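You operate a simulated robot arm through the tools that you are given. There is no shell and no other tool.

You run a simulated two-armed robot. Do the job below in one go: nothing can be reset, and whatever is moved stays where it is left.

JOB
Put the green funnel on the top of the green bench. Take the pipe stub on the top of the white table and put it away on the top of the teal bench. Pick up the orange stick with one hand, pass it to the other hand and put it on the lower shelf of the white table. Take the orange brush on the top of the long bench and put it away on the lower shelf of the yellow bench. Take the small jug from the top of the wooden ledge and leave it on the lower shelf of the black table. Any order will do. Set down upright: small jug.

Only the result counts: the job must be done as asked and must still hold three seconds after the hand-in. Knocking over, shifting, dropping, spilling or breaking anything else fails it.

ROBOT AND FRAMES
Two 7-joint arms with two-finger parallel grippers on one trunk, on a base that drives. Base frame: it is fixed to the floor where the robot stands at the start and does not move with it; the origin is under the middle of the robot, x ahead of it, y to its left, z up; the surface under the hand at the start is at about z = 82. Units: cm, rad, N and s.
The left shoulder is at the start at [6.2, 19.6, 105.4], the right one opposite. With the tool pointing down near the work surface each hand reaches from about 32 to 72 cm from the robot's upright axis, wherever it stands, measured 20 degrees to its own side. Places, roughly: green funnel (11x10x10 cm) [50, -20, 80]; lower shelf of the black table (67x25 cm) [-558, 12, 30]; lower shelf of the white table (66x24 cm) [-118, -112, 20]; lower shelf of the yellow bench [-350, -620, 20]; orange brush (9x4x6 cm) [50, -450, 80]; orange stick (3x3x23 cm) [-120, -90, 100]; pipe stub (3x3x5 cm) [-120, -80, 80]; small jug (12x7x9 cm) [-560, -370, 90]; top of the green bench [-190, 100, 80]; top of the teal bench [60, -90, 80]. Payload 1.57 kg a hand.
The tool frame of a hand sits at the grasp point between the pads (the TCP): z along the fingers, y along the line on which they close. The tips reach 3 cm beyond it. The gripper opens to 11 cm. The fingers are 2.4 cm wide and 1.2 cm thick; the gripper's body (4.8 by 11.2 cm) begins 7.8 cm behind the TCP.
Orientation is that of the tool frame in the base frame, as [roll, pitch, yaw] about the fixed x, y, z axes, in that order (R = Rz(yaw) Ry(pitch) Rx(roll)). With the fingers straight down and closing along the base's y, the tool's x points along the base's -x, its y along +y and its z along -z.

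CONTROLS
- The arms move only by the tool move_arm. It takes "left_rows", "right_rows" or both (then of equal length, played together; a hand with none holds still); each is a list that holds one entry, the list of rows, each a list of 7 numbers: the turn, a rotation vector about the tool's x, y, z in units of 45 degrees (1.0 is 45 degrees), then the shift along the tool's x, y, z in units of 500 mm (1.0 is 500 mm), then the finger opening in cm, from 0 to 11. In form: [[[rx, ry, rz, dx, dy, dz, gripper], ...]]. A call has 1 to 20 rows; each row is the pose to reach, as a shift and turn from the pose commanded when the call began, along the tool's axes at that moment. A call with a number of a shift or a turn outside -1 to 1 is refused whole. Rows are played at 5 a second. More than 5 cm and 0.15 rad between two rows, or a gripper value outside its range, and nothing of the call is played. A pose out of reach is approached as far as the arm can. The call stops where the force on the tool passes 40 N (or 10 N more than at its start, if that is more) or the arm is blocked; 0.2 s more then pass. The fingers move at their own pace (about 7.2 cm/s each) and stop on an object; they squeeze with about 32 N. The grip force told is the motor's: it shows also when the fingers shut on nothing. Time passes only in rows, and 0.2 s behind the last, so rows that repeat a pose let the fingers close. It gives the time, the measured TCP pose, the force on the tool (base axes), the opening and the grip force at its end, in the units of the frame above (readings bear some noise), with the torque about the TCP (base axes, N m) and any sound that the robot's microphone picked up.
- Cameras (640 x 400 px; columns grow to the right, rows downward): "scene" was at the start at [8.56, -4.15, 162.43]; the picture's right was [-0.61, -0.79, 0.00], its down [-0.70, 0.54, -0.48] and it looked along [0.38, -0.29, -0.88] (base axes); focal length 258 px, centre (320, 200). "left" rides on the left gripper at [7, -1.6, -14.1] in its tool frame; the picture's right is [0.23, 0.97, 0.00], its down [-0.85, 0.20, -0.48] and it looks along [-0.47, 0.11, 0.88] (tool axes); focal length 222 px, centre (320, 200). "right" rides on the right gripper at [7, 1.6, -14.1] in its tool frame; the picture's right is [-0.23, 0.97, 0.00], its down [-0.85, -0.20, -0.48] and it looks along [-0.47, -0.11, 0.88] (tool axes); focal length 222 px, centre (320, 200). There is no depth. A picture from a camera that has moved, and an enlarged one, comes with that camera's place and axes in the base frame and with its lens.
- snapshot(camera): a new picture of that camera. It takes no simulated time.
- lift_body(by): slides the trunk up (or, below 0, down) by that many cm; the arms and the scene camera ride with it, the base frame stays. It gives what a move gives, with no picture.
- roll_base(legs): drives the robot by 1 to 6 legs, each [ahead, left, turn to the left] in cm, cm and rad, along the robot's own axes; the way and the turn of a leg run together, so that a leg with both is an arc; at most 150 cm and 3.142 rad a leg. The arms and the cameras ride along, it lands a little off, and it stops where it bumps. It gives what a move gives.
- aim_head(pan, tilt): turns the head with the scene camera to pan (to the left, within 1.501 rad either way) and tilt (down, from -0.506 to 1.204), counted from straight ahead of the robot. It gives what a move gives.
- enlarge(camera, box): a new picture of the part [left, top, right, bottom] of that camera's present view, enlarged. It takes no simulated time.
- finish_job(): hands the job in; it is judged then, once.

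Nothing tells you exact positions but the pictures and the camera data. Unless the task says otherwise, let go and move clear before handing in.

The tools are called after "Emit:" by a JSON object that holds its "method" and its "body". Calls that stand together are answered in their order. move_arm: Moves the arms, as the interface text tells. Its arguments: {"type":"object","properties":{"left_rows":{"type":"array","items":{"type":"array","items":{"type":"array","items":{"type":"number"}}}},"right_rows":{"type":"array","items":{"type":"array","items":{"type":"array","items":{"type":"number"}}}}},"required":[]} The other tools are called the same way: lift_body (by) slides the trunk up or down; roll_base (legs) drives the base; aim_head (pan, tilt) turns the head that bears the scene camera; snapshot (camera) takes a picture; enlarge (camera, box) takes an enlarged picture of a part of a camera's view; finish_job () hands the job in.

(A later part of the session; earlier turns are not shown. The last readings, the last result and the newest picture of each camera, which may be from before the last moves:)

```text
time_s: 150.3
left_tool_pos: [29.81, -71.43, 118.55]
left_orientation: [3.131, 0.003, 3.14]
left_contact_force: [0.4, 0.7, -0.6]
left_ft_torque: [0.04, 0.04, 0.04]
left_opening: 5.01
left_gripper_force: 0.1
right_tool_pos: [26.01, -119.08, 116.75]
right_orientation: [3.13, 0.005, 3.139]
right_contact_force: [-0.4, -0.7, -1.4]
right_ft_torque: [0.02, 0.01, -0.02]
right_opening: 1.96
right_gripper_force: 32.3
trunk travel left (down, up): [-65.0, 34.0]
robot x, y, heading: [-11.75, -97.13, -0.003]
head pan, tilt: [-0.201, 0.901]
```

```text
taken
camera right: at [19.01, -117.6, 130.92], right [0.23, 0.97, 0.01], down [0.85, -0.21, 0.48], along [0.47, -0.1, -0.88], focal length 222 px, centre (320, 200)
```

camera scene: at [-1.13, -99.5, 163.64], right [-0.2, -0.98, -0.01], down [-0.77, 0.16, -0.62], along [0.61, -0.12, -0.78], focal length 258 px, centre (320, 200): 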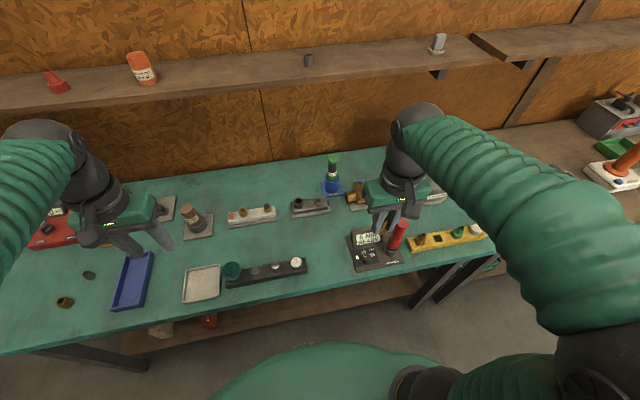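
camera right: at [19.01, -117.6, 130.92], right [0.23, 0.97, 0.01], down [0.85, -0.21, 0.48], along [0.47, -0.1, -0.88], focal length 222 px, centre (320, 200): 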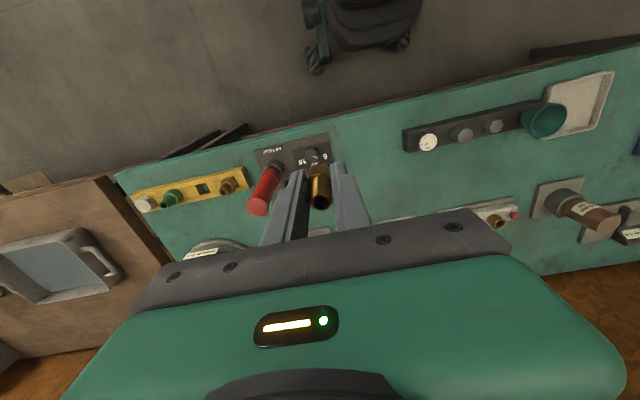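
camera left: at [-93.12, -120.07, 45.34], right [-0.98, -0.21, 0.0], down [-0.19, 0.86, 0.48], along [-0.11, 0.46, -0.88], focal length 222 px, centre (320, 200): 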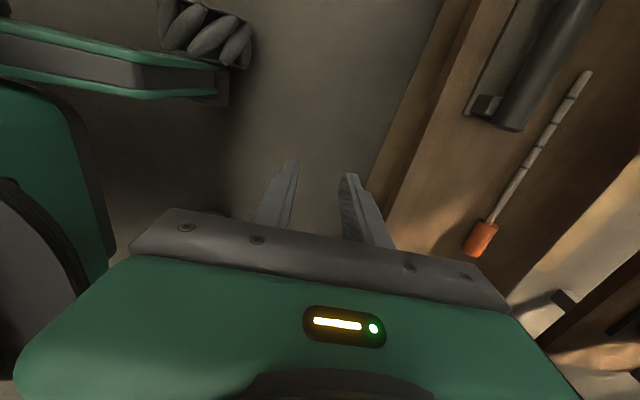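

The patch is clear. I'll carry the stub to [44, -110] and lower it most of the way.

Emit:
{"method": "move_arm", "body": {"right_rows": [[[0, 0, 0, -0.07, 0.036, 0, 0.5], [0, 0, 0, -0.14, 0.072, 0, 0.5], [0, 0, 0, -0.21, 0.108, 0, 0.5], [0, 0, 0, -0.28, 0.144, 0, 0.5], [0, 0, 0, -0.36, 0.18, 0, 0.5], [0, 0, 0, -0.36, 0.18, 0.08, 0.5], [0, 0, 0, -0.36, 0.18, 0.16, 0.5], [0, 0, 0, -0.36, 0.18, 0.24, 0.5], [0, 0, 0, -0.36, 0.18, 0.32, 0.5], [0, 0, 0, -0.36, 0.18, 0.4, 0.5], [0, 0, 0, -0.36, 0.18, 0.48, 0.5], [0, 0, 0, -0.36, 0.18, 0.54, 0.5], [0, 0, 0, -0.36, 0.18, 0.54, 0.5]]]}}

Emit:
{"method": "snapshot", "body": {"camera": "right"}}

Emit:
{"method": "snapshot", "body": {"camera": "scene"}}

```text
time_s: 153.1
left_tool_pos: [29.63, -70.6, 118.29]
left_orientation: [3.139, 0.004, 3.14]
left_contact_force: [-0.6, 0.4, -1.2]
left_ft_torque: [0.0, -0.04, 0.03]
left_opening: 5.01
left_gripper_force: 0.0
right_tool_pos: [44.13, -109.27, 90.18]
right_orientation: [3.139, 0.006, 3.14]
right_contact_force: [-0.3, 0.2, -0.5]
right_ft_torque: [-0.03, -0.02, 0.0]
right_opening: 1.98
right_gripper_force: 32.3
trunk travel left (down, up): [-65.0, 34.0]
robot x, y, heading: [-11.97, -97.05, -0.005]
head pan, tilt: [-0.201, 0.901]
```

```text
taken
camera right: at [37.18, -107.78, 104.24], right [0.23, 0.97, 0.01], down [0.85, -0.2, 0.48], along [0.47, -0.11, -0.88], focal length 222 px, centre (320, 200)
```

right: 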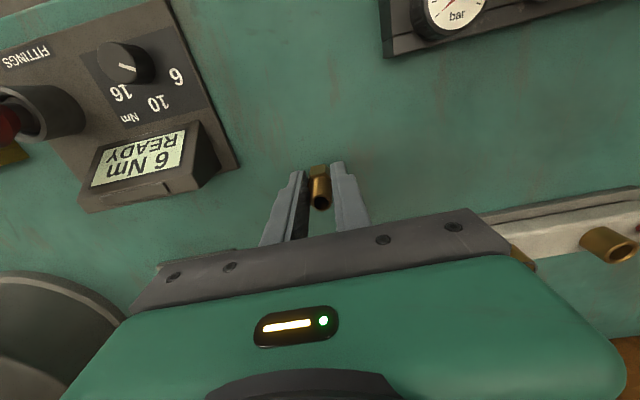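

```text
taken
camera scene: at [-0.97, -98.48, 163.64], right [-0.2, -0.98, 0.0], down [-0.77, 0.16, -0.62], along [0.61, -0.13, -0.78], focal length 258 px, centre (320, 200)
```

scene: 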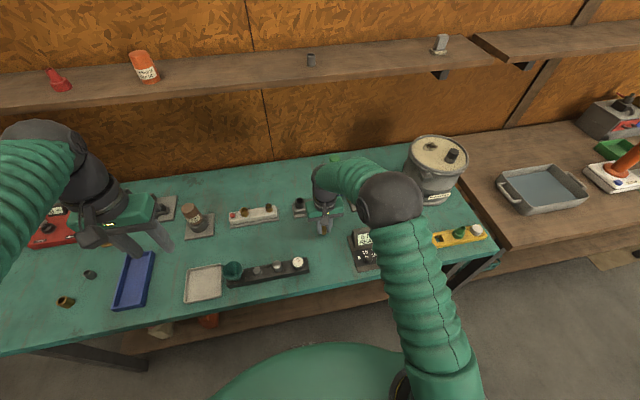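

Emit:
{"method": "move_arm", "body": {"right_rows": [[[0, 0, 0, 0, 0, 0.04, 0.5], [0, 0, 0, 0, 0, 0.07, 0.5], [0, 0, 0, 0, 0, 0.085, 0.5], [0, 0, 0, 0, 0, 0.092, 0.5], [0, 0, 0, 0, 0, 0.1, 0.5], [0, 0, 0, 0, 0, 0.1, 0.5]]]}}

Emit:
{"method": "snapshot", "body": {"camera": "right"}}

```text
time_s: 154.5
left_tool_pos: [29.6, -70.68, 118.33]
left_orientation: [3.134, 0.005, 3.141]
left_contact_force: [-0.3, -0.5, 0.3]
left_ft_torque: [-0.01, 0.0, 0.0]
left_opening: 5.01
left_gripper_force: 0.0
right_tool_pos: [44.1, -109.28, 85.14]
right_orientation: [3.138, 0.009, 3.139]
right_contact_force: [3.7, -3.8, 20.6]
right_ft_torque: [-0.11, -0.14, 0.03]
right_opening: 2.0
right_gripper_force: 31.9
trunk travel left (down, up): [-65.0, 34.0]
robot x, y, heading: [-11.72, -96.83, -0.008]
head pan, tilt: [-0.201, 0.901]
```

```text
taken
camera right: at [37.03, -107.73, 99.25], right [0.23, 0.97, 0.01], down [0.85, -0.2, 0.48], along [0.47, -0.11, -0.87], focal length 222 px, centre (320, 200)
```

right: 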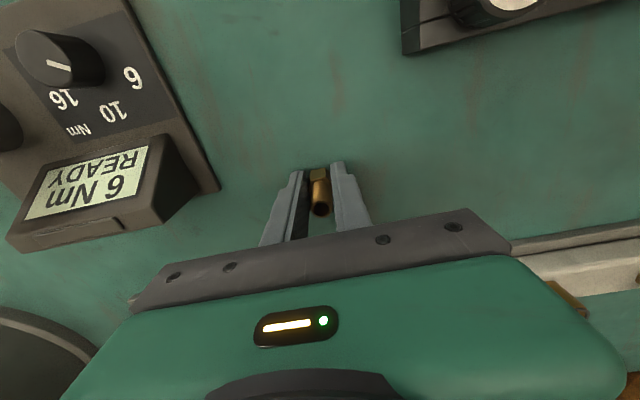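

Contact with 20 N means the stub stands on the teal bench. I'll ease off, open and rise clear.

Emit:
{"method": "move_arm", "body": {"right_rows": [[[0, 0, 0, 0, 0, -0.006, 0.5], [0, 0, 0, 0, 0, -0.006, 2.5], [0, 0, 0, 0, 0, -0.006, 4], [0, 0, 0, 0, 0, -0.006, 4.5], [0, 0, 0, 0, 0, -0.05, 4.5], [0, 0, 0, 0, 0, -0.12, 4.5], [0, 0, 0, 0, 0, -0.2, 4.5], [0, 0, 0, 0, 0, -0.28, 4.5], [0, 0, 0, 0, 0, -0.36, 4.5], [0, 0, 0, 0, 0, -0.44, 4.5], [0, 0, 0, 0, 0, -0.52, 4.5], [0, 0, 0, 0, 0, -0.62, 4.5], [0, 0, 0, 0.08, -0.02, -0.64, 4.5], [0, 0, 0, 0.16, -0.04, -0.64, 4.5], [0, 0, 0, 0.24, -0.08, -0.64, 4.5]]]}}

Emit:
{"method": "snapshot", "body": {"camera": "right"}}

Emit:
{"method": "snapshot", "body": {"camera": "scene"}}

```text
time_s: 157.7
left_tool_pos: [29.55, -70.69, 118.41]
left_orientation: [3.135, 0.005, 3.14]
left_contact_force: [-0.4, -0.3, 0.1]
left_ft_torque: [0.01, -0.02, 0.0]
left_opening: 5.0
left_gripper_force: 0.0
right_tool_pos: [31.84, -113.55, 116.9]
right_orientation: [3.137, 0.005, 3.141]
right_contact_force: [-0.2, -0.3, 0.8]
right_ft_torque: [-0.03, -0.03, -0.01]
right_opening: 4.52
right_gripper_force: 0.1
trunk travel left (down, up): [-65.0, 34.0]
robot x, y, heading: [-11.5, -97.09, -0.001]
head pan, tilt: [-0.201, 0.901]
```

```text
taken
camera right: at [24.7, -111.99, 130.94], right [0.23, 0.97, 0.01], down [0.85, -0.2, 0.48], along [0.47, -0.1, -0.88], focal length 222 px, centre (320, 200)
```

right: 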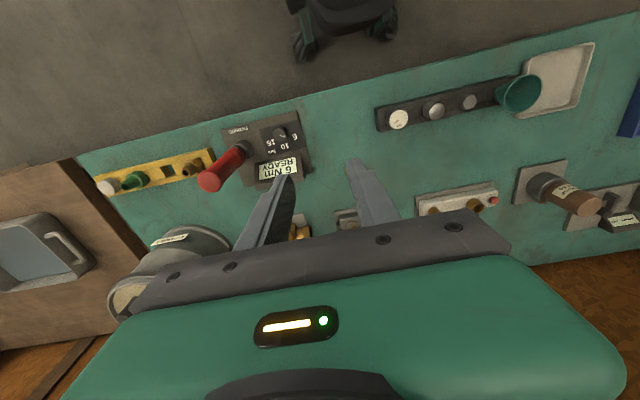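

```text
taken
camera scene: at [-1.26, -98.63, 163.66], right [-0.2, -0.98, 0.0], down [-0.77, 0.16, -0.62], along [0.61, -0.13, -0.78], focal length 258 px, centre (320, 200)
```

scene: 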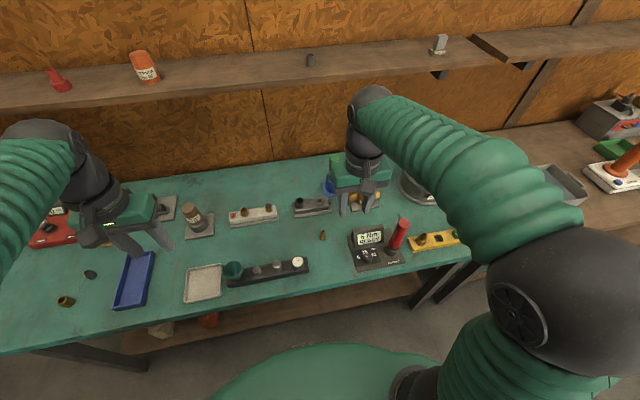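

The stub stands upright on the teal bench. Next comes the brush on the long bench near y = -450, so I'll back off into the aisle and drive along it.

Emit:
{"method": "enlarge", "body": {"camera": "scene", "box": [280, 200, 380, 270]}}

Emit:
{"method": "roll_base", "body": {"legs": [[-28, 0, 0]]}}

Emit:
{"method": "aim_head", "body": {"pan": -1.4, "tilt": 0.45}}

Emit:
{"method": "snapshot", "body": {"camera": "scene"}}

```text
5.71 times, centred on (330, 235) of scene
camera zoom: at [-1.26, -98.63, 163.66], right [-0.2, -0.98, 0.0], down [-0.77, 0.16, -0.62], along [0.61, -0.13, -0.78], focal length 1473 px, centre (263, 0)
```

zoom: 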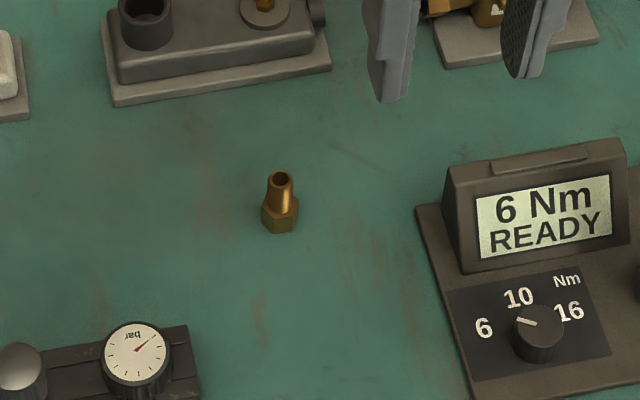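

```text
time_s: 159.7
left_tool_pos: [2.61, -70.36, 118.24]
left_orientation: [3.136, 0.001, -3.141]
left_contact_force: [-0.5, -0.9, 0.4]
left_ft_torque: [0.01, -0.02, -0.01]
left_opening: 5.01
left_gripper_force: 0.0
right_tool_pos: [4.88, -113.25, 116.65]
right_orientation: [3.138, 0.002, 3.141]
right_contact_force: [-0.3, 0.5, 0.4]
right_ft_torque: [-0.02, 0.0, 0.02]
right_opening: 4.5
right_gripper_force: 0.1
trunk travel left (down, up): [-65.0, 34.0]
robot x, y, heading: [-39.18, -97.09, 0.001]
head pan, tilt: [-0.201, 0.901]
```

```text
time_s: 161.1
left_tool_pos: [2.46, -70.49, 118.31]
left_orientation: [3.137, 0.003, 3.14]
left_contact_force: [0.7, 0.7, -0.6]
left_ft_torque: [0.0, 0.02, 0.0]
left_opening: 4.99
left_gripper_force: 0.1
right_tool_pos: [4.68, -113.37, 116.73]
right_orientation: [3.136, 0.004, -3.141]
right_contact_force: [0.2, 0.6, 0.4]
right_ft_torque: [0.02, -0.04, 0.03]
right_opening: 4.49
right_gripper_force: 0.1
trunk travel left (down, up): [-65.0, 34.0]
robot x, y, heading: [-38.83, -96.86, -0.002]
head pan, tilt: [-1.4, 0.45]
```

```text
taken
camera scene: at [-34.13, -105.96, 167.49], right [-0.99, -0.17, 0.0], down [-0.07, 0.43, -0.9], along [0.15, -0.89, -0.44], focal length 258 px, centre (320, 200)
```

scene: 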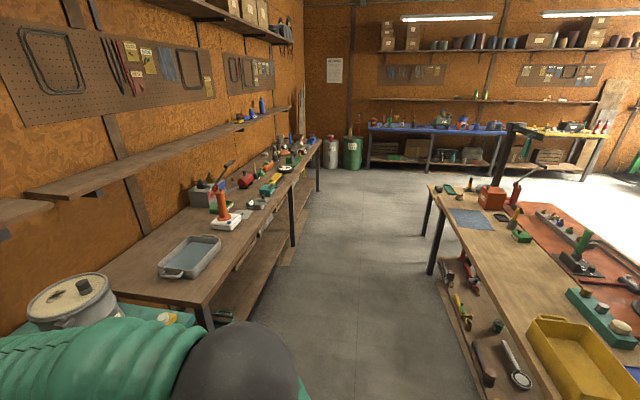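

The aisle is clear. I'll drive along it to about y = -445.

Emit:
{"method": "roll_base", "body": {"legs": [[0, -150, 0], [0, -150, 0], [0, -45, 0]]}}

Emit:
{"method": "aim_head", "body": {"pan": 0.0, "tilt": 0.6}}

Emit:
{"method": "snapshot", "body": {"camera": "scene"}}

```text
time_s: 177.8
left_tool_pos: [3.87, -414.23, 118.17]
left_orientation: [-3.14, 0.003, -3.126]
left_contact_force: [0.0, 0.0, 0.4]
left_ft_torque: [-0.01, -0.02, 0.01]
left_opening: 5.03
left_gripper_force: 0.1
right_tool_pos: [6.82, -457.1, 116.78]
right_orientation: [-3.141, 0.006, -3.126]
right_contact_force: [0.2, -0.4, -0.3]
right_ft_torque: [-0.01, 0.02, 0.05]
right_opening: 4.51
right_gripper_force: 0.1
trunk travel left (down, up): [-65.0, 34.0]
robot x, y, heading: [-36.97, -442.25, 0.013]
head pan, tilt: [-1.4, 0.45]
```

```text
time_s: 179.4
left_tool_pos: [3.86, -415.01, 118.25]
left_orientation: [3.137, 0.005, -3.127]
left_contact_force: [0.4, 0.3, -0.1]
left_ft_torque: [0.01, -0.02, -0.01]
left_opening: 4.98
left_gripper_force: 0.1
right_tool_pos: [6.71, -457.84, 116.84]
right_orientation: [3.138, 0.004, -3.125]
right_contact_force: [1.6, -0.3, 0.6]
right_ft_torque: [-0.02, -0.02, -0.02]
right_opening: 4.51
right_gripper_force: 0.1
trunk travel left (down, up): [-65.0, 34.0]
robot x, y, heading: [-37.18, -442.05, 0.017]
head pan, tilt: [0.0, 0.6]
```

```text
taken
camera scene: at [-24.84, -441.86, 166.12], right [0.01, -1.0, 0.0], down [-0.57, -0.01, -0.82], along [0.82, 0.01, -0.57], focal length 258 px, centre (320, 200)
```

scene: 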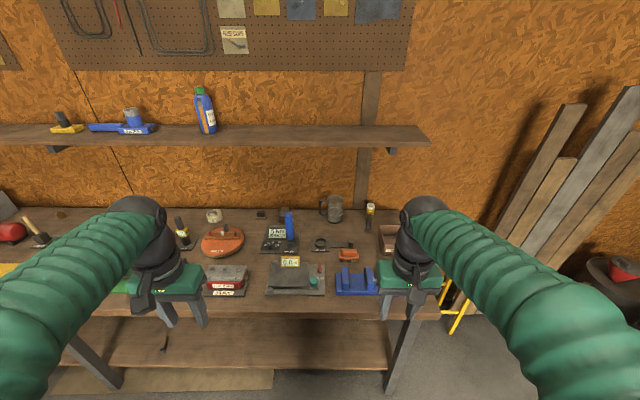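

Emit:
{"method": "enlarge", "body": {"camera": "scene", "box": [180, 180, 420, 310]}}

Emit:
{"method": "snapshot", "body": {"camera": "right"}}

Emit:
{"method": "snapshot", "body": {"camera": "left"}}

```text
2.67 times, centred on (300, 245) of scene
camera zoom: at [-24.84, -441.86, 166.12], right [0.01, -1.0, 0.0], down [-0.57, -0.01, -0.82], along [0.82, 0.01, -0.57], focal length 688 px, centre (373, 80)
```

zoom: 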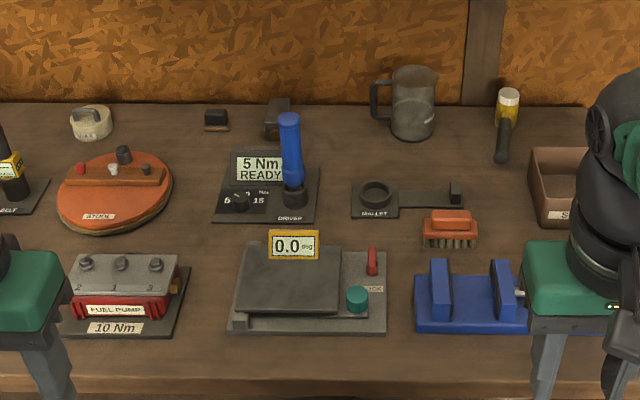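

```text
taken
camera right: at [-0.29, -456.31, 130.94], right [0.21, 0.98, 0.01], down [0.86, -0.19, 0.48], along [0.47, -0.1, -0.88], focal length 222 px, centre (320, 200)
```

right: 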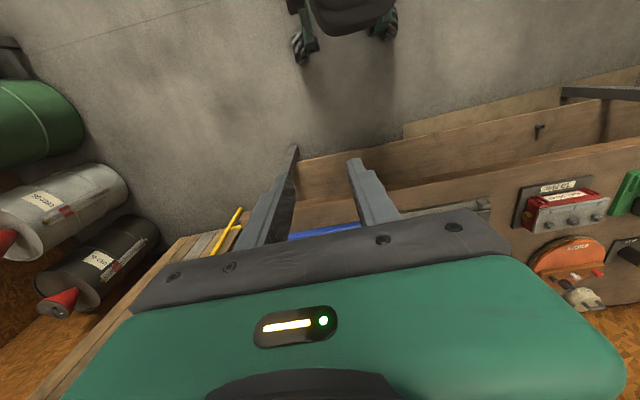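

```text
taken
camera left: at [-3.16, -416.7, 132.39], right [-0.24, 0.97, 0.0], down [0.85, 0.21, 0.48], along [0.47, 0.12, -0.88], focal length 222 px, centre (320, 200)
```

left: 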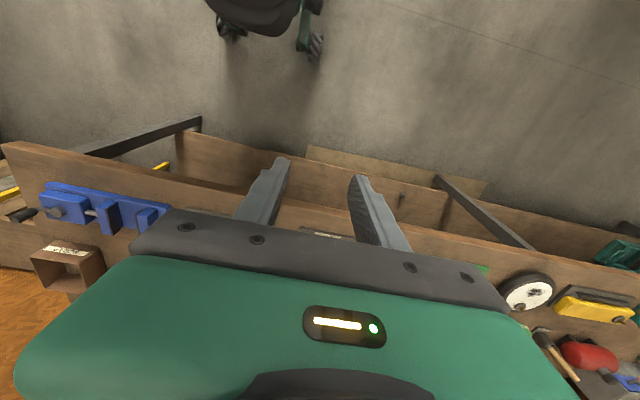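

The orange brush lies at about [51.5, -453], with its long side along y, between a low bar behind and the blue vise in front. I'll drive up and turn the right hand to grip it across its 4 cm width.

Emit:
{"method": "roll_base", "body": {"legs": [[33, 5, -0.015]]}}

Emit:
{"method": "move_arm", "body": {"right_rows": [[[0, 0, -0.16, 0, 0, 0, 6], [0, 0, -0.32, 0, 0, 0, 7], [0, 0, -0.48, 0, 0, 0, 7], [0, 0, -0.64, 0, 0, 0, 7], [0, 0, -0.8, 0, 0, 0, 7], [0, 0, -0.95, 0, 0, 0, 7], [0, 0, -1, 0, 0, 0, 7]]]}}

Emit:
{"method": "move_arm", "body": {"right_rows": [[[0, 0, -0.16, 0, 0, 0, 7], [0, 0, -0.32, 0, 0, 0, 7], [0, 0, -0.48, 0, 0, 0, 7], [0, 0, -0.64, 0, 0, 0, 7], [0, 0, -0.8, 0, 0, 0, 7], [0, 0, -0.95, 0, 0, 0, 7], [0, 0, -1, 0, 0, 0, 7]]]}}

Emit:
{"method": "aim_head", "body": {"pan": -0.2, "tilt": 0.9}}

Emit:
{"method": "snapshot", "body": {"camera": "scene"}}

Emit:
{"method": "snapshot", "body": {"camera": "right"}}

Emit:
{"method": "snapshot", "body": {"camera": "left"}}

```text
time_s: 181.5
left_tool_pos: [36.4, -410.36, 118.37]
left_orientation: [3.137, 0.004, -3.136]
left_contact_force: [-1.3, 0.4, 0.5]
left_ft_torque: [0.02, 0.01, 0.02]
left_opening: 5.01
left_gripper_force: 0.1
right_tool_pos: [38.94, -453.12, 116.85]
right_orientation: [3.134, 0.008, -3.135]
right_contact_force: [-0.5, -1.0, 0.4]
right_ft_torque: [0.01, 0.02, 0.0]
right_opening: 4.52
right_gripper_force: 0.0
trunk travel left (down, up): [-65.0, 34.0]
robot x, y, heading: [-4.29, -436.8, 0.005]
head pan, tilt: [0.0, 0.6]
```

```text
time_s: 183.1
left_tool_pos: [36.71, -410.17, 118.42]
left_orientation: [3.135, 0.006, -3.138]
left_contact_force: [-0.2, -0.5, 0.2]
left_ft_torque: [0.04, -0.05, -0.01]
left_opening: 4.99
left_gripper_force: 0.0
right_tool_pos: [39.1, -452.93, 116.73]
right_orientation: [-3.14, 0.009, -2.349]
right_contact_force: [-0.1, 0.6, -0.2]
right_ft_torque: [-0.02, -0.02, 0.0]
right_opening: 6.98
right_gripper_force: 0.1
trunk travel left (down, up): [-65.0, 34.0]
robot x, y, heading: [-4.5, -437.21, -0.002]
head pan, tilt: [0.0, 0.6]
```

```text
time_s: 184.7
left_tool_pos: [36.68, -410.2, 118.36]
left_orientation: [3.138, 0.004, -3.136]
left_contact_force: [0.6, -0.1, 0.2]
left_ft_torque: [0.01, -0.02, 0.02]
left_opening: 4.96
left_gripper_force: 0.1
right_tool_pos: [38.99, -453.04, 116.92]
right_orientation: [-3.133, 0.004, -1.564]
right_contact_force: [0.1, -0.2, 0.4]
right_ft_torque: [-0.02, -0.04, -0.01]
right_opening: 7.01
right_gripper_force: 0.1
trunk travel left (down, up): [-65.0, 34.0]
robot x, y, heading: [-4.45, -436.91, 0.003]
head pan, tilt: [0.0, 0.6]
```

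```text
time_s: 185.5
left_tool_pos: [36.6, -410.16, 118.29]
left_orientation: [3.137, 0.006, -3.135]
left_contact_force: [0.8, 0.2, -1.0]
left_ft_torque: [0.03, -0.01, 0.01]
left_opening: 5.02
left_gripper_force: 0.1
right_tool_pos: [39.15, -452.91, 116.85]
right_orientation: [-3.135, 0.006, -1.567]
right_contact_force: [0.1, 1.0, -0.9]
right_ft_torque: [0.01, 0.02, -0.01]
right_opening: 7.0
right_gripper_force: 0.2
trunk travel left (down, up): [-65.0, 34.0]
robot x, y, heading: [-4.52, -436.84, 0.004]
head pan, tilt: [-0.201, 0.901]
```

```text
taken
camera scene: at [6.18, -438.24, 163.65], right [-0.2, -0.98, 0.0], down [-0.77, 0.15, -0.62], along [0.61, -0.12, -0.78], focal length 258 px, centre (320, 200)
```

scene: 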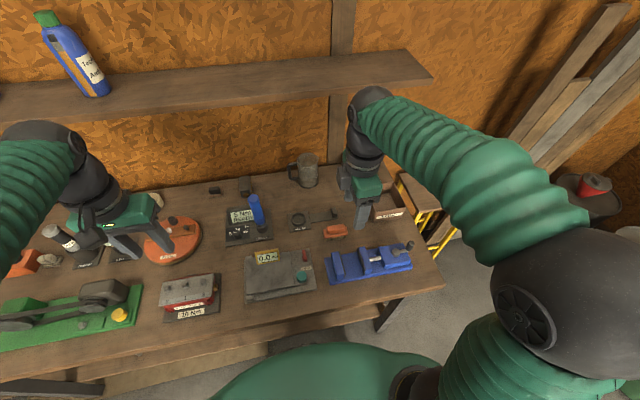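

```text
taken
camera right: at [37.39, -460.0, 130.95], right [-0.98, 0.22, -0.01], down [0.19, 0.85, 0.48], along [0.11, 0.47, -0.88], focal length 222 px, centre (320, 200)
```

right: 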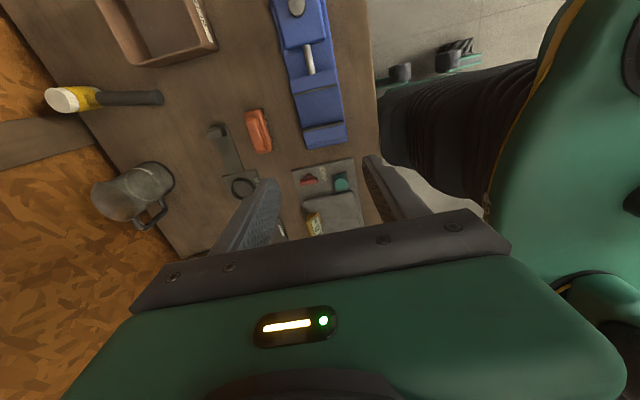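

```text
taken
camera left: at [29.54, -411.81, 132.41], right [-0.23, 0.97, 0.0], down [0.85, 0.2, 0.48], along [0.47, 0.12, -0.88], focal length 222 px, centre (320, 200)
```

left: 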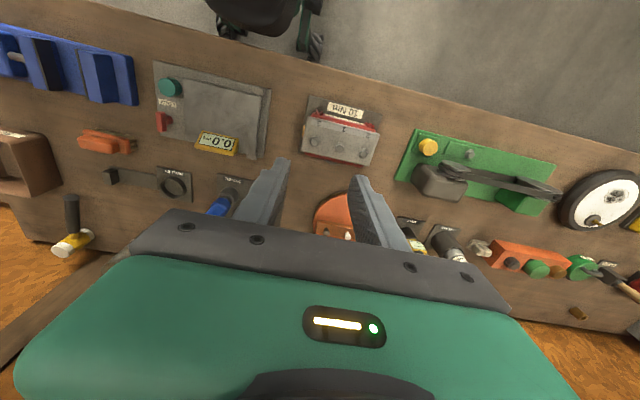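

The brush's middle is at about [51.6, -453.4]. I'll bring the right hand over it and partway down.

Emit:
{"method": "move_arm", "body": {"right_rows": [[[0, 0, 0, 0.003, -0.07, 0, 7], [0, 0, 0, 0.006, -0.14, 0, 7], [0, 0, 0, 0.01, -0.2, 0, 7], [0, 0, 0, 0.01, -0.25, 0.04, 7], [0, 0, 0, 0.01, -0.25, 0.12, 7], [0, 0, 0, 0.01, -0.25, 0.2, 7], [0, 0, 0, 0.01, -0.25, 0.28, 7], [0, 0, 0, 0.01, -0.25, 0.36, 7], [0, 0, 0, 0.01, -0.25, 0.38, 7]]]}}

Emit:
{"method": "snapshot", "body": {"camera": "right"}}

Emit:
{"method": "enlarge", "body": {"camera": "scene", "box": [260, 140, 440, 280]}}

Emit:
{"method": "enlarge", "body": {"camera": "left", "box": [0, 80, 220, 230]}}

```text
time_s: 187.5
left_tool_pos: [36.58, -410.22, 118.3]
left_orientation: [3.135, 0.004, -3.137]
left_contact_force: [0.3, -0.3, -0.1]
left_ft_torque: [-0.06, -0.01, -0.02]
left_opening: 4.98
left_gripper_force: 0.2
right_tool_pos: [51.51, -453.4, 97.89]
right_orientation: [-3.136, 0.004, -1.566]
right_contact_force: [0.3, 0.3, 0.3]
right_ft_torque: [-0.02, 0.02, 0.06]
right_opening: 7.02
right_gripper_force: 0.0
trunk travel left (down, up): [-65.0, 34.0]
robot x, y, heading: [-4.29, -436.94, 0.003]
head pan, tilt: [-0.201, 0.901]
```

```text
taken
camera right: at [49.82, -460.47, 111.97], right [-0.98, 0.22, -0.01], down [0.19, 0.85, 0.48], along [0.11, 0.47, -0.88], focal length 222 px, centre (320, 200)
```

right: 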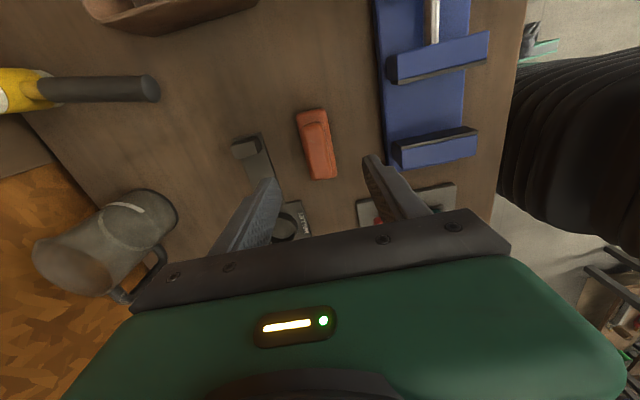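

```text
2.86 times, centred on (350, 210) of scene
camera zoom: at [6.23, -438.26, 163.64], right [-0.2, -0.98, 0.0], down [-0.77, 0.15, -0.62], along [0.61, -0.12, -0.78], focal length 737 px, centre (234, 171)
```

zoom: 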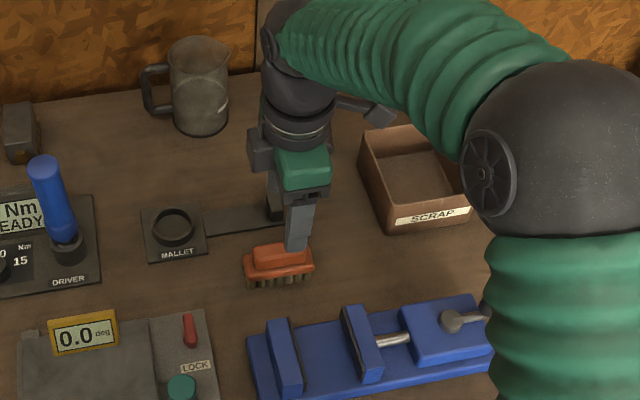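

```text
2.67 times, centred on (110, 155) of left
camera zoom: at [29.5, -411.83, 132.43], right [-0.23, 0.97, 0.0], down [0.85, 0.2, 0.48], along [0.47, 0.12, -0.88], focal length 592 px, centre (880, 320)
```

zoom: 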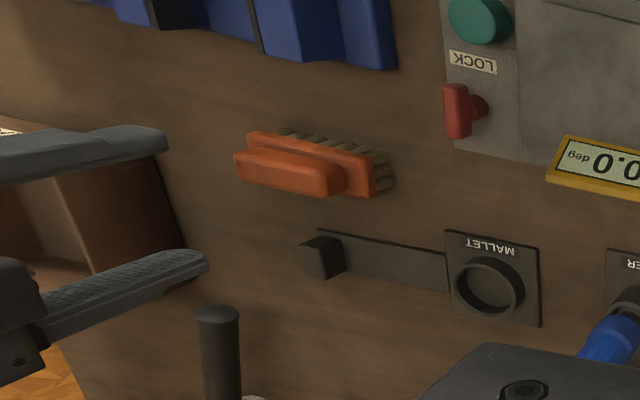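

The brush is well centred between the fingers with clear space both sides. I'll go down to z = 86 and close.

Emit:
{"method": "move_arm", "body": {"right_rows": [[[0, 0, 0, 0.006, -0.004, 0.06, 6], [0, 0, 0, 0.006, -0.004, 0.12, 6], [0, 0, 0, 0.006, -0.004, 0.18, 6], [0, 0, 0, 0.006, -0.004, 0.215, 6], [0, 0, 0, 0.006, -0.004, 0.236, 6], [0, 0, 0, 0.006, -0.004, 0.236, 6]]]}}

Emit:
{"method": "snapshot", "body": {"camera": "right"}}

Emit:
{"method": "enlarge", "body": {"camera": "scene", "box": [260, 140, 440, 280]}}

Emit:
{"method": "enlarge", "body": {"camera": "left", "box": [0, 80, 220, 230]}}

```text
time_s: 188.9
left_tool_pos: [36.67, -410.05, 118.33]
left_orientation: [3.136, 0.004, -3.135]
left_contact_force: [-0.5, 0.6, 0.3]
left_ft_torque: [0.01, 0.03, 0.04]
left_opening: 4.98
left_gripper_force: 0.1
right_tool_pos: [51.91, -453.47, 86.0]
right_orientation: [-3.133, 0.005, -1.566]
right_contact_force: [-0.1, -0.2, 0.3]
right_ft_torque: [-0.03, 0.0, -0.01]
right_opening: 6.01
right_gripper_force: 0.0
trunk travel left (down, up): [-65.0, 34.0]
robot x, y, heading: [-4.59, -436.79, 0.002]
head pan, tilt: [-0.201, 0.901]
```

```text
taken
camera right: at [50.15, -460.61, 100.15], right [-0.98, 0.22, -0.01], down [0.19, 0.85, 0.48], along [0.11, 0.47, -0.88], focal length 222 px, centre (320, 200)
```

right: 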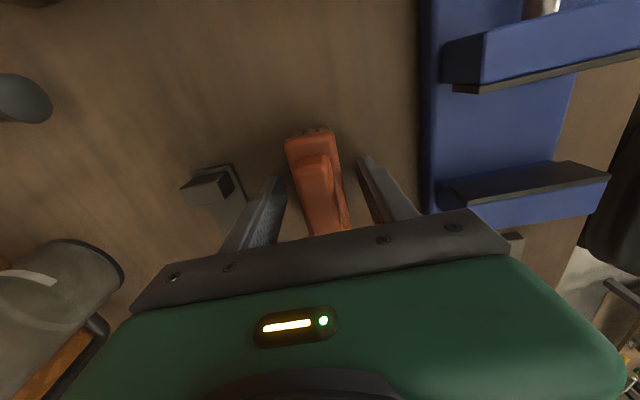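

```text
2.86 times, centred on (350, 210) of scene
camera zoom: at [6.27, -438.26, 163.64], right [-0.2, -0.98, 0.0], down [-0.77, 0.15, -0.62], along [0.61, -0.12, -0.79], focal length 737 px, centre (234, 171)
```

zoom: 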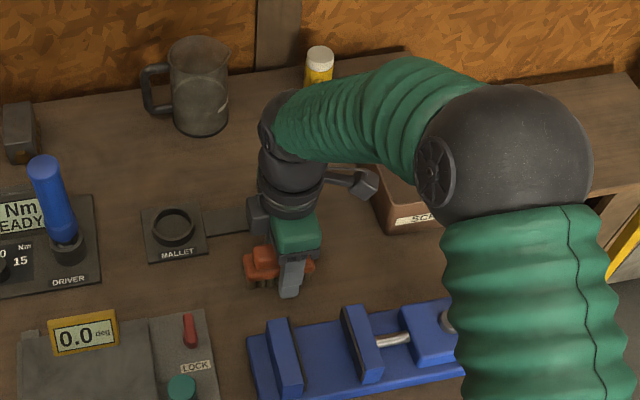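

```text
2.67 times, centred on (110, 155) of left
camera zoom: at [29.53, -411.83, 132.42], right [-0.23, 0.97, 0.0], down [0.85, 0.2, 0.48], along [0.47, 0.12, -0.88], focal length 592 px, centre (880, 320)
```

zoom: 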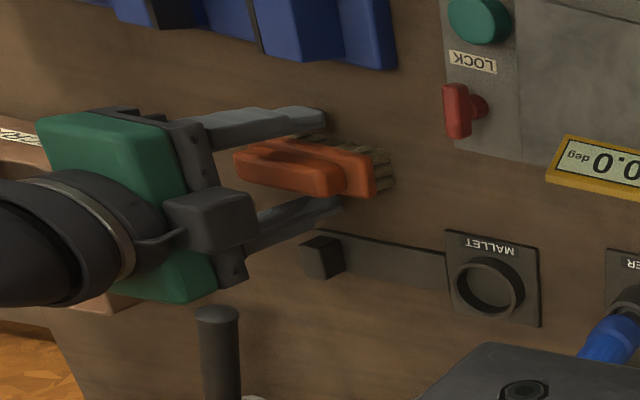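

Emit:
{"method": "move_arm", "body": {"right_rows": [[[0, 0, 0, 0, 0, 0, 5], [0, 0, 0, 0, 0, 0, 4], [0, 0, 0, 0, 0, 0, 3], [0, 0, 0, 0, 0, 0, 2], [0, 0, 0, 0, 0, 0, 1], [0, 0, 0, 0, 0, 0, 1]]]}}

Emit:
{"method": "snapshot", "body": {"camera": "right"}}

```text
time_s: 190.3
left_tool_pos: [36.59, -410.24, 118.29]
left_orientation: [3.139, 0.005, -3.138]
left_contact_force: [-0.1, -0.6, 1.0]
left_ft_torque: [-0.02, 0.02, -0.01]
left_opening: 5.02
left_gripper_force: 0.0
right_tool_pos: [51.84, -453.56, 86.08]
right_orientation: [-3.135, 0.006, -1.566]
right_contact_force: [-0.7, 0.2, 0.3]
right_ft_torque: [0.0, -0.01, 0.01]
right_opening: 3.5
right_gripper_force: 32.2
trunk travel left (down, up): [-65.0, 34.0]
robot x, y, heading: [-4.63, -437.14, 0.002]
head pan, tilt: [-0.201, 0.901]
```

```text
taken
camera right: at [50.16, -460.62, 100.17], right [-0.98, 0.22, -0.01], down [0.19, 0.85, 0.48], along [0.11, 0.47, -0.88], focal length 222 px, centre (320, 200)
```

right: 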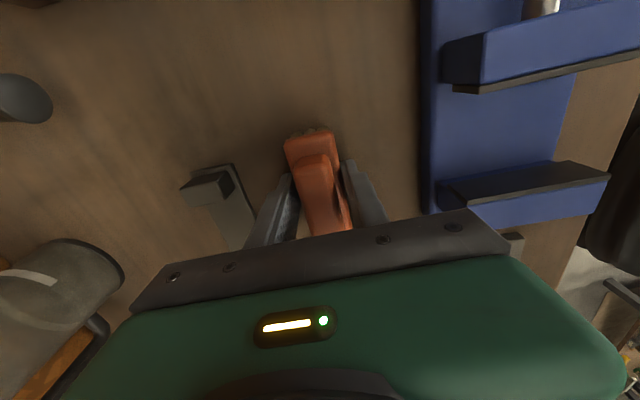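

The brush is gripped at 3.5 cm. I'll lift it straight up and draw it back.

Emit:
{"method": "move_arm", "body": {"right_rows": [[[0, 0, 0, 0, 0, -0.03, 1], [0, 0, 0, 0, 0, -0.1, 1], [0, 0, 0, 0, 0, -0.18, 1], [0, 0, 0, 0, 0, -0.26, 1], [0, 0, 0, 0, 0, -0.34, 1], [0, 0, 0, 0, 0, -0.42, 1], [0, 0, 0, 0, 0, -0.5, 1], [0, 0, 0, 0, 0, -0.58, 1], [0, 0, 0, 0, 0.07, -0.62, 1], [0, 0, 0, 0, 0.14, -0.64, 1], [0, 0, 0, 0, 0.22, -0.64, 1], [0, 0, 0, 0, 0.26, -0.64, 1]]]}}

Emit:
{"method": "snapshot", "body": {"camera": "right"}}

Emit:
{"method": "roll_base", "body": {"legs": [[-40, 0, 0]]}}

Emit:
{"method": "aim_head", "body": {"pan": -1.5, "tilt": 0.4}}

Emit:
{"method": "snapshot", "body": {"camera": "scene"}}

```text
time_s: 192.9
left_tool_pos: [36.46, -410.05, 118.44]
left_orientation: [3.136, 0.007, -3.136]
left_contact_force: [-0.6, 0.1, 0.1]
left_ft_torque: [-0.01, 0.0, -0.03]
left_opening: 5.03
left_gripper_force: 0.1
right_tool_pos: [38.61, -453.74, 118.32]
right_orientation: [-3.135, 0.006, -1.563]
right_contact_force: [0.3, -0.9, -1.1]
right_ft_torque: [0.0, 0.0, 0.01]
right_opening: 3.51
right_gripper_force: 32.0
trunk travel left (down, up): [-65.0, 34.0]
robot x, y, heading: [-4.68, -437.06, 0.003]
head pan, tilt: [-0.201, 0.901]
```

```text
taken
camera right: at [36.94, -460.84, 132.38], right [-0.98, 0.22, -0.01], down [0.19, 0.85, 0.48], along [0.11, 0.47, -0.88], focal length 222 px, centre (320, 200)
```

right: 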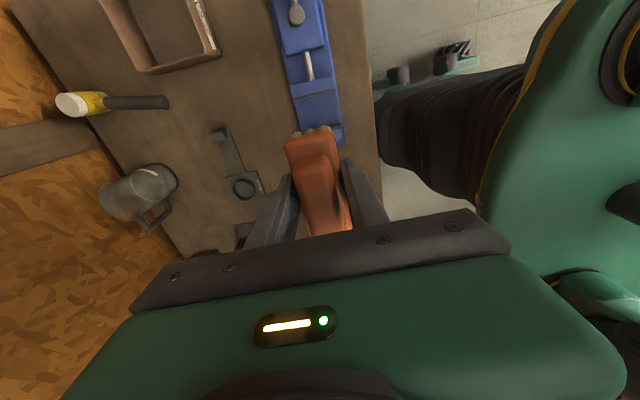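

```text
time_s: 195.4
left_tool_pos: [-3.19, -410.2, 118.37]
left_orientation: [3.136, 0.003, -3.132]
left_contact_force: [-0.3, -0.5, 0.3]
left_ft_torque: [-0.01, -0.02, 0.01]
left_opening: 4.99
left_gripper_force: 0.0
right_tool_pos: [-0.82, -453.82, 118.18]
right_orientation: [-3.135, 0.006, -1.56]
right_contact_force: [-0.6, 0.1, -0.4]
right_ft_torque: [-0.03, 0.01, 0.02]
right_opening: 3.5
right_gripper_force: 31.9
trunk travel left (down, up): [-65.0, 34.0]
robot x, y, heading: [-44.47, -437.36, 0.008]
head pan, tilt: [-0.201, 0.901]
```

```text
time_s: 196.9
left_tool_pos: [-3.32, -410.26, 118.37]
left_orientation: [3.136, 0.004, -3.134]
left_contact_force: [-0.4, -0.7, -0.2]
left_ft_torque: [-0.03, -0.01, -0.03]
left_opening: 5.0
left_gripper_force: 0.1
right_tool_pos: [-1.12, -453.87, 118.31]
right_orientation: [-3.136, 0.006, -1.561]
right_contact_force: [-1.0, -0.2, -1.1]
right_ft_torque: [-0.01, -0.01, 0.0]
right_opening: 3.51
right_gripper_force: 32.4
trunk travel left (down, up): [-65.0, 34.0]
robot x, y, heading: [-44.45, -437.02, 0.002]
head pan, tilt: [-1.499, 0.4]
```

```text
taken
camera scene: at [-40.35, -446.16, 167.96], right [-1.0, -0.08, 0.0], down [-0.03, 0.39, -0.92], along [0.07, -0.92, -0.39], focal length 258 px, centre (320, 200)
```

scene: 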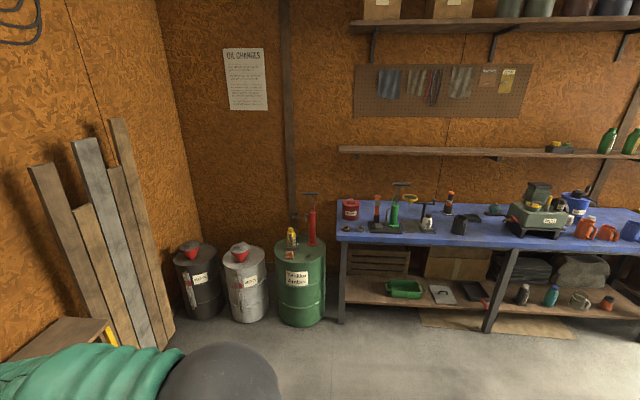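

The brush is held safely. The blue bench is along the far wall with the yellow bench to its right, so I'll turn to face that wall and slide right.

Emit:
{"method": "roll_base", "body": {"legs": [[0, 0, -1.57], [0, -100, 0]]}}

Emit:
{"method": "aim_head", "body": {"pan": -0.9, "tilt": 0.4}}

Emit:
{"method": "snapshot", "body": {"camera": "scene"}}

```text
time_s: 205.8
left_tool_pos: [-115.68, -478.57, 118.37]
left_orientation: [3.14, 0.006, 1.57]
left_contact_force: [0.1, -0.2, 0.3]
left_ft_torque: [0.01, 0.0, 0.02]
left_opening: 5.01
left_gripper_force: 0.1
right_tool_pos: [-159.4, -480.5, 118.2]
right_orientation: [-3.132, 0.004, -3.14]
right_contact_force: [-1.1, -0.3, -1.1]
right_ft_torque: [0.02, 0.04, -0.02]
right_opening: 3.48
right_gripper_force: 31.9
trunk travel left (down, up): [-65.0, 34.0]
robot x, y, heading: [-142.58, -437.09, -1.575]
head pan, tilt: [-1.499, 0.4]
```

```text
time_s: 206.8
left_tool_pos: [-115.99, -478.52, 118.37]
left_orientation: [3.136, 0.004, 1.571]
left_contact_force: [0.0, -0.3, 1.0]
left_ft_torque: [0.0, 0.0, 0.01]
left_opening: 5.02
left_gripper_force: 0.0
right_tool_pos: [-159.52, -480.41, 118.24]
right_orientation: [-3.134, 0.004, -3.139]
right_contact_force: [-0.4, -0.1, -1.1]
right_ft_torque: [0.01, -0.01, 0.0]
right_opening: 3.48
right_gripper_force: 31.4
trunk travel left (down, up): [-65.0, 34.0]
robot x, y, heading: [-142.33, -437.41, -1.574]
head pan, tilt: [-0.901, 0.4]
```

```text
taken
camera scene: at [-149.61, -446.24, 167.95], right [-0.62, 0.79, 0.0], down [0.31, 0.24, -0.92], along [-0.72, -0.57, -0.39], focal length 258 px, centre (320, 200)
```

scene: 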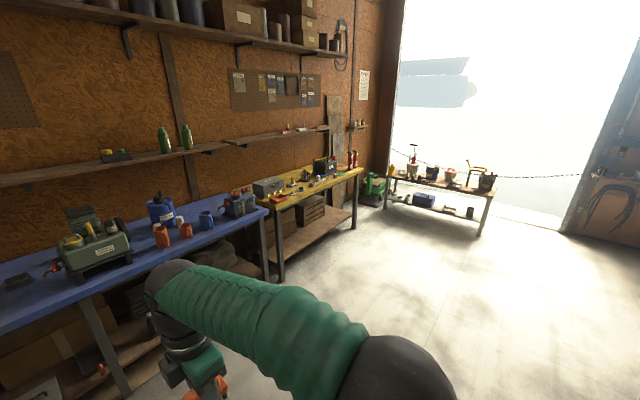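

The yellow bench follows the blue one, and the floor to it is clear. I'll slide on right to face it.

Emit:
{"method": "roll_base", "body": {"legs": [[0, -150, 0], [0, -50, 0]]}}

Emit:
{"method": "aim_head", "body": {"pan": 0.0, "tilt": 0.5}}

Emit:
{"method": "snapshot", "body": {"camera": "scene"}}

Emit:
{"method": "snapshot", "body": {"camera": "right"}}

```text
time_s: 216.8
left_tool_pos: [-315.97, -476.73, 118.48]
left_orientation: [3.141, 0.004, 1.557]
left_contact_force: [1.0, 0.1, -0.5]
left_ft_torque: [-0.01, 0.05, 0.0]
left_opening: 5.04
left_gripper_force: 0.0
right_tool_pos: [-359.72, -478.09, 118.26]
right_orientation: [-3.136, 0.0, 3.13]
right_contact_force: [0.4, 0.0, -0.7]
right_ft_torque: [0.03, 0.08, -0.02]
right_opening: 3.48
right_gripper_force: 31.6
trunk travel left (down, up): [-65.0, 34.0]
robot x, y, heading: [-342.57, -435.2, -1.592]
head pan, tilt: [-0.901, 0.4]
```

```text
time_s: 218.0
left_tool_pos: [-316.92, -476.84, 118.52]
left_orientation: [3.134, 0.007, 1.556]
left_contact_force: [-0.8, 0.2, 0.2]
left_ft_torque: [0.0, -0.04, 0.0]
left_opening: 5.0
left_gripper_force: 0.1
right_tool_pos: [-360.59, -478.1, 118.25]
right_orientation: [-3.134, 0.006, 3.127]
right_contact_force: [-0.8, 0.4, -0.9]
right_ft_torque: [-0.02, 0.01, -0.02]
right_opening: 3.53
right_gripper_force: 31.3
trunk travel left (down, up): [-65.0, 34.0]
robot x, y, heading: [-342.66, -435.21, -1.592]
head pan, tilt: [0.0, 0.499]
```

```text
taken
camera scene: at [-342.97, -447.6, 167.03], right [-1.0, 0.02, 0.0], down [0.01, 0.48, -0.88], along [-0.02, -0.88, -0.48], focal length 258 px, centre (320, 200)
```

scene: 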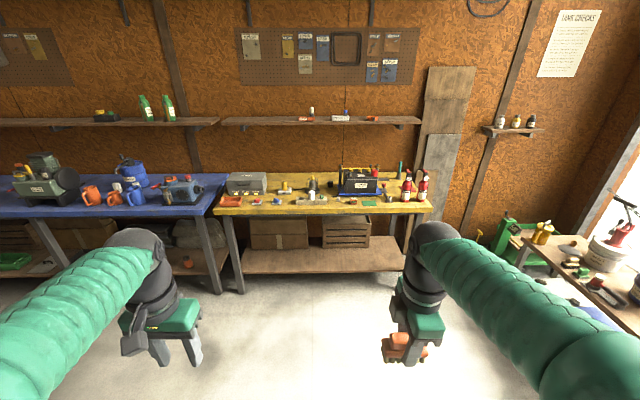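

```text
taken
camera right: at [-367.69, -476.21, 132.38], right [0.24, 0.97, -0.01], down [0.85, -0.21, 0.49], along [0.47, -0.12, -0.87], focal length 222 px, centre (320, 200)
```

right: 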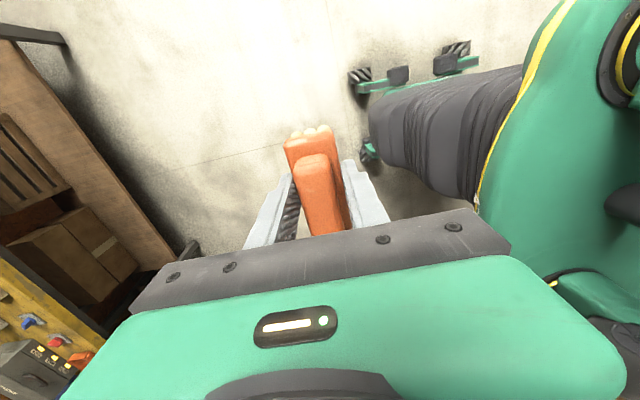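

The yellow bench's lower shelf has boxes at the back but a free front strip, roughly y = -601 to -628. I'll tuck the left hand back and out, then lower the trunk here in the open.

Emit:
{"method": "move_arm", "body": {"left_rows": [[[0, 0, 0, 0.06, 0.06, 0, 5], [0, 0, 0, 0.12, 0.12, 0, 5], [0, 0, 0, 0.18, 0.18, 0, 5], [0, 0, 0, 0.24, 0.24, 0, 5], [0, 0, 0, 0.27, 0.27, 0, 5]]]}}

Emit:
{"method": "lift_body", "body": {"by": -30}}

Emit:
{"method": "lift_body", "body": {"by": -30}}

Emit:
{"method": "roll_base", "body": {"legs": [[60, 0, 0.02]]}}

Emit:
{"method": "snapshot", "body": {"camera": "scene"}}

Emit:
{"method": "snapshot", "body": {"camera": "right"}}

Emit:
{"method": "snapshot", "body": {"camera": "left"}}

```text
time_s: 219.2
left_tool_pos: [-302.81, -463.32, 118.35]
left_orientation: [3.139, 0.006, 1.555]
left_contact_force: [-0.5, 0.3, 0.3]
left_ft_torque: [0.0, 0.0, -0.02]
left_opening: 5.0
left_gripper_force: 0.1
right_tool_pos: [-360.13, -478.06, 118.35]
right_orientation: [-3.134, 0.004, 3.129]
right_contact_force: [-0.1, 0.7, -0.4]
right_ft_torque: [-0.01, 0.01, -0.02]
right_opening: 3.51
right_gripper_force: 32.1
trunk travel left (down, up): [-65.0, 34.0]
robot x, y, heading: [-342.59, -435.34, -1.591]
head pan, tilt: [0.0, 0.499]
```

```text
time_s: 222.2
left_tool_pos: [-302.91, -463.25, 88.43]
left_orientation: [3.137, 0.008, 1.555]
left_contact_force: [-0.6, 0.0, -0.3]
left_ft_torque: [0.01, 0.0, -0.05]
left_opening: 5.03
left_gripper_force: 0.1
right_tool_pos: [-360.38, -478.04, 88.18]
right_orientation: [-3.133, 0.005, 3.129]
right_contact_force: [-0.3, 0.7, -0.8]
right_ft_torque: [-0.03, 0.01, 0.03]
right_opening: 3.51
right_gripper_force: 32.1
trunk travel left (down, up): [-35.0, 64.0]
robot x, y, heading: [-342.55, -435.0, -1.591]
head pan, tilt: [0.0, 0.499]
```

```text
time_s: 225.2
left_tool_pos: [-303.02, -463.35, 58.32]
left_orientation: [3.137, 0.007, 1.555]
left_contact_force: [0.3, -0.3, 0.0]
left_ft_torque: [-0.02, -0.01, 0.0]
left_opening: 5.03
left_gripper_force: 0.0
right_tool_pos: [-360.31, -477.93, 58.28]
right_orientation: [-3.134, 0.005, 3.13]
right_contact_force: [0.0, -0.5, 0.0]
right_ft_torque: [0.0, 0.02, 0.0]
right_opening: 3.5
right_gripper_force: 32.1
trunk travel left (down, up): [-5.0, 94.0]
robot x, y, heading: [-342.43, -435.27, -1.587]
head pan, tilt: [0.0, 0.499]
```

```text
time_s: 228.6
left_tool_pos: [-302.19, -522.4, 58.48]
left_orientation: [3.137, 0.008, 1.59]
left_contact_force: [-0.2, -0.1, -0.2]
left_ft_torque: [0.0, -0.04, -0.02]
left_opening: 4.99
left_gripper_force: 0.1
right_tool_pos: [-359.07, -539.08, 58.37]
right_orientation: [-3.135, 0.004, -3.122]
right_contact_force: [0.0, -0.2, -1.2]
right_ft_torque: [0.01, 0.01, 0.0]
right_opening: 3.51
right_gripper_force: 31.7
trunk travel left (down, up): [-5.0, 94.0]
robot x, y, heading: [-342.9, -495.62, -1.554]
head pan, tilt: [0.0, 0.499]
```

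```text
taken
camera scene: at [-342.29, -508.0, 107.03], right [-1.0, -0.01, 0.0], down [-0.01, 0.48, -0.88], along [0.01, -0.88, -0.48], focal length 258 px, centre (320, 200)
```

scene: 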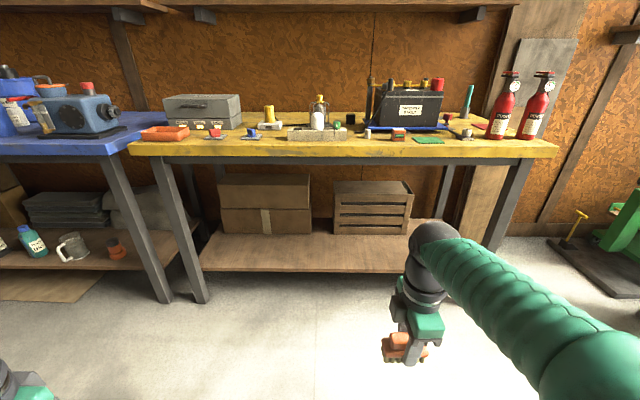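

```text
taken
camera right: at [-366.15, -537.47, 72.43], right [0.21, 0.98, -0.01], down [0.86, -0.18, 0.48], along [0.47, -0.11, -0.87], focal length 222 px, centre (320, 200)
```

right: 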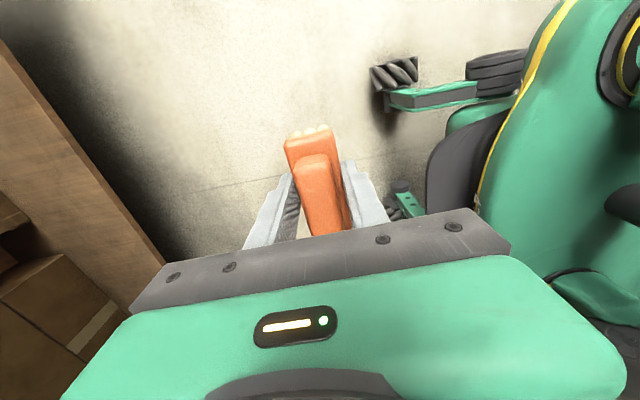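

```text
taken
camera left: at [-304.08, -515.39, 72.43], right [0.97, 0.24, 0.0], down [0.21, -0.85, 0.48], along [0.12, -0.47, -0.87], focal length 222 px, centre (320, 200)
```

left: 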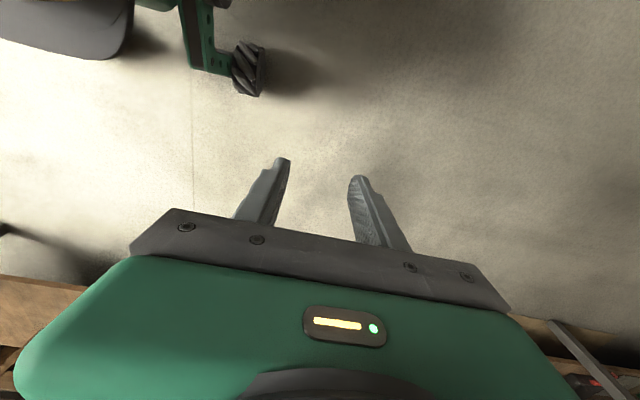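

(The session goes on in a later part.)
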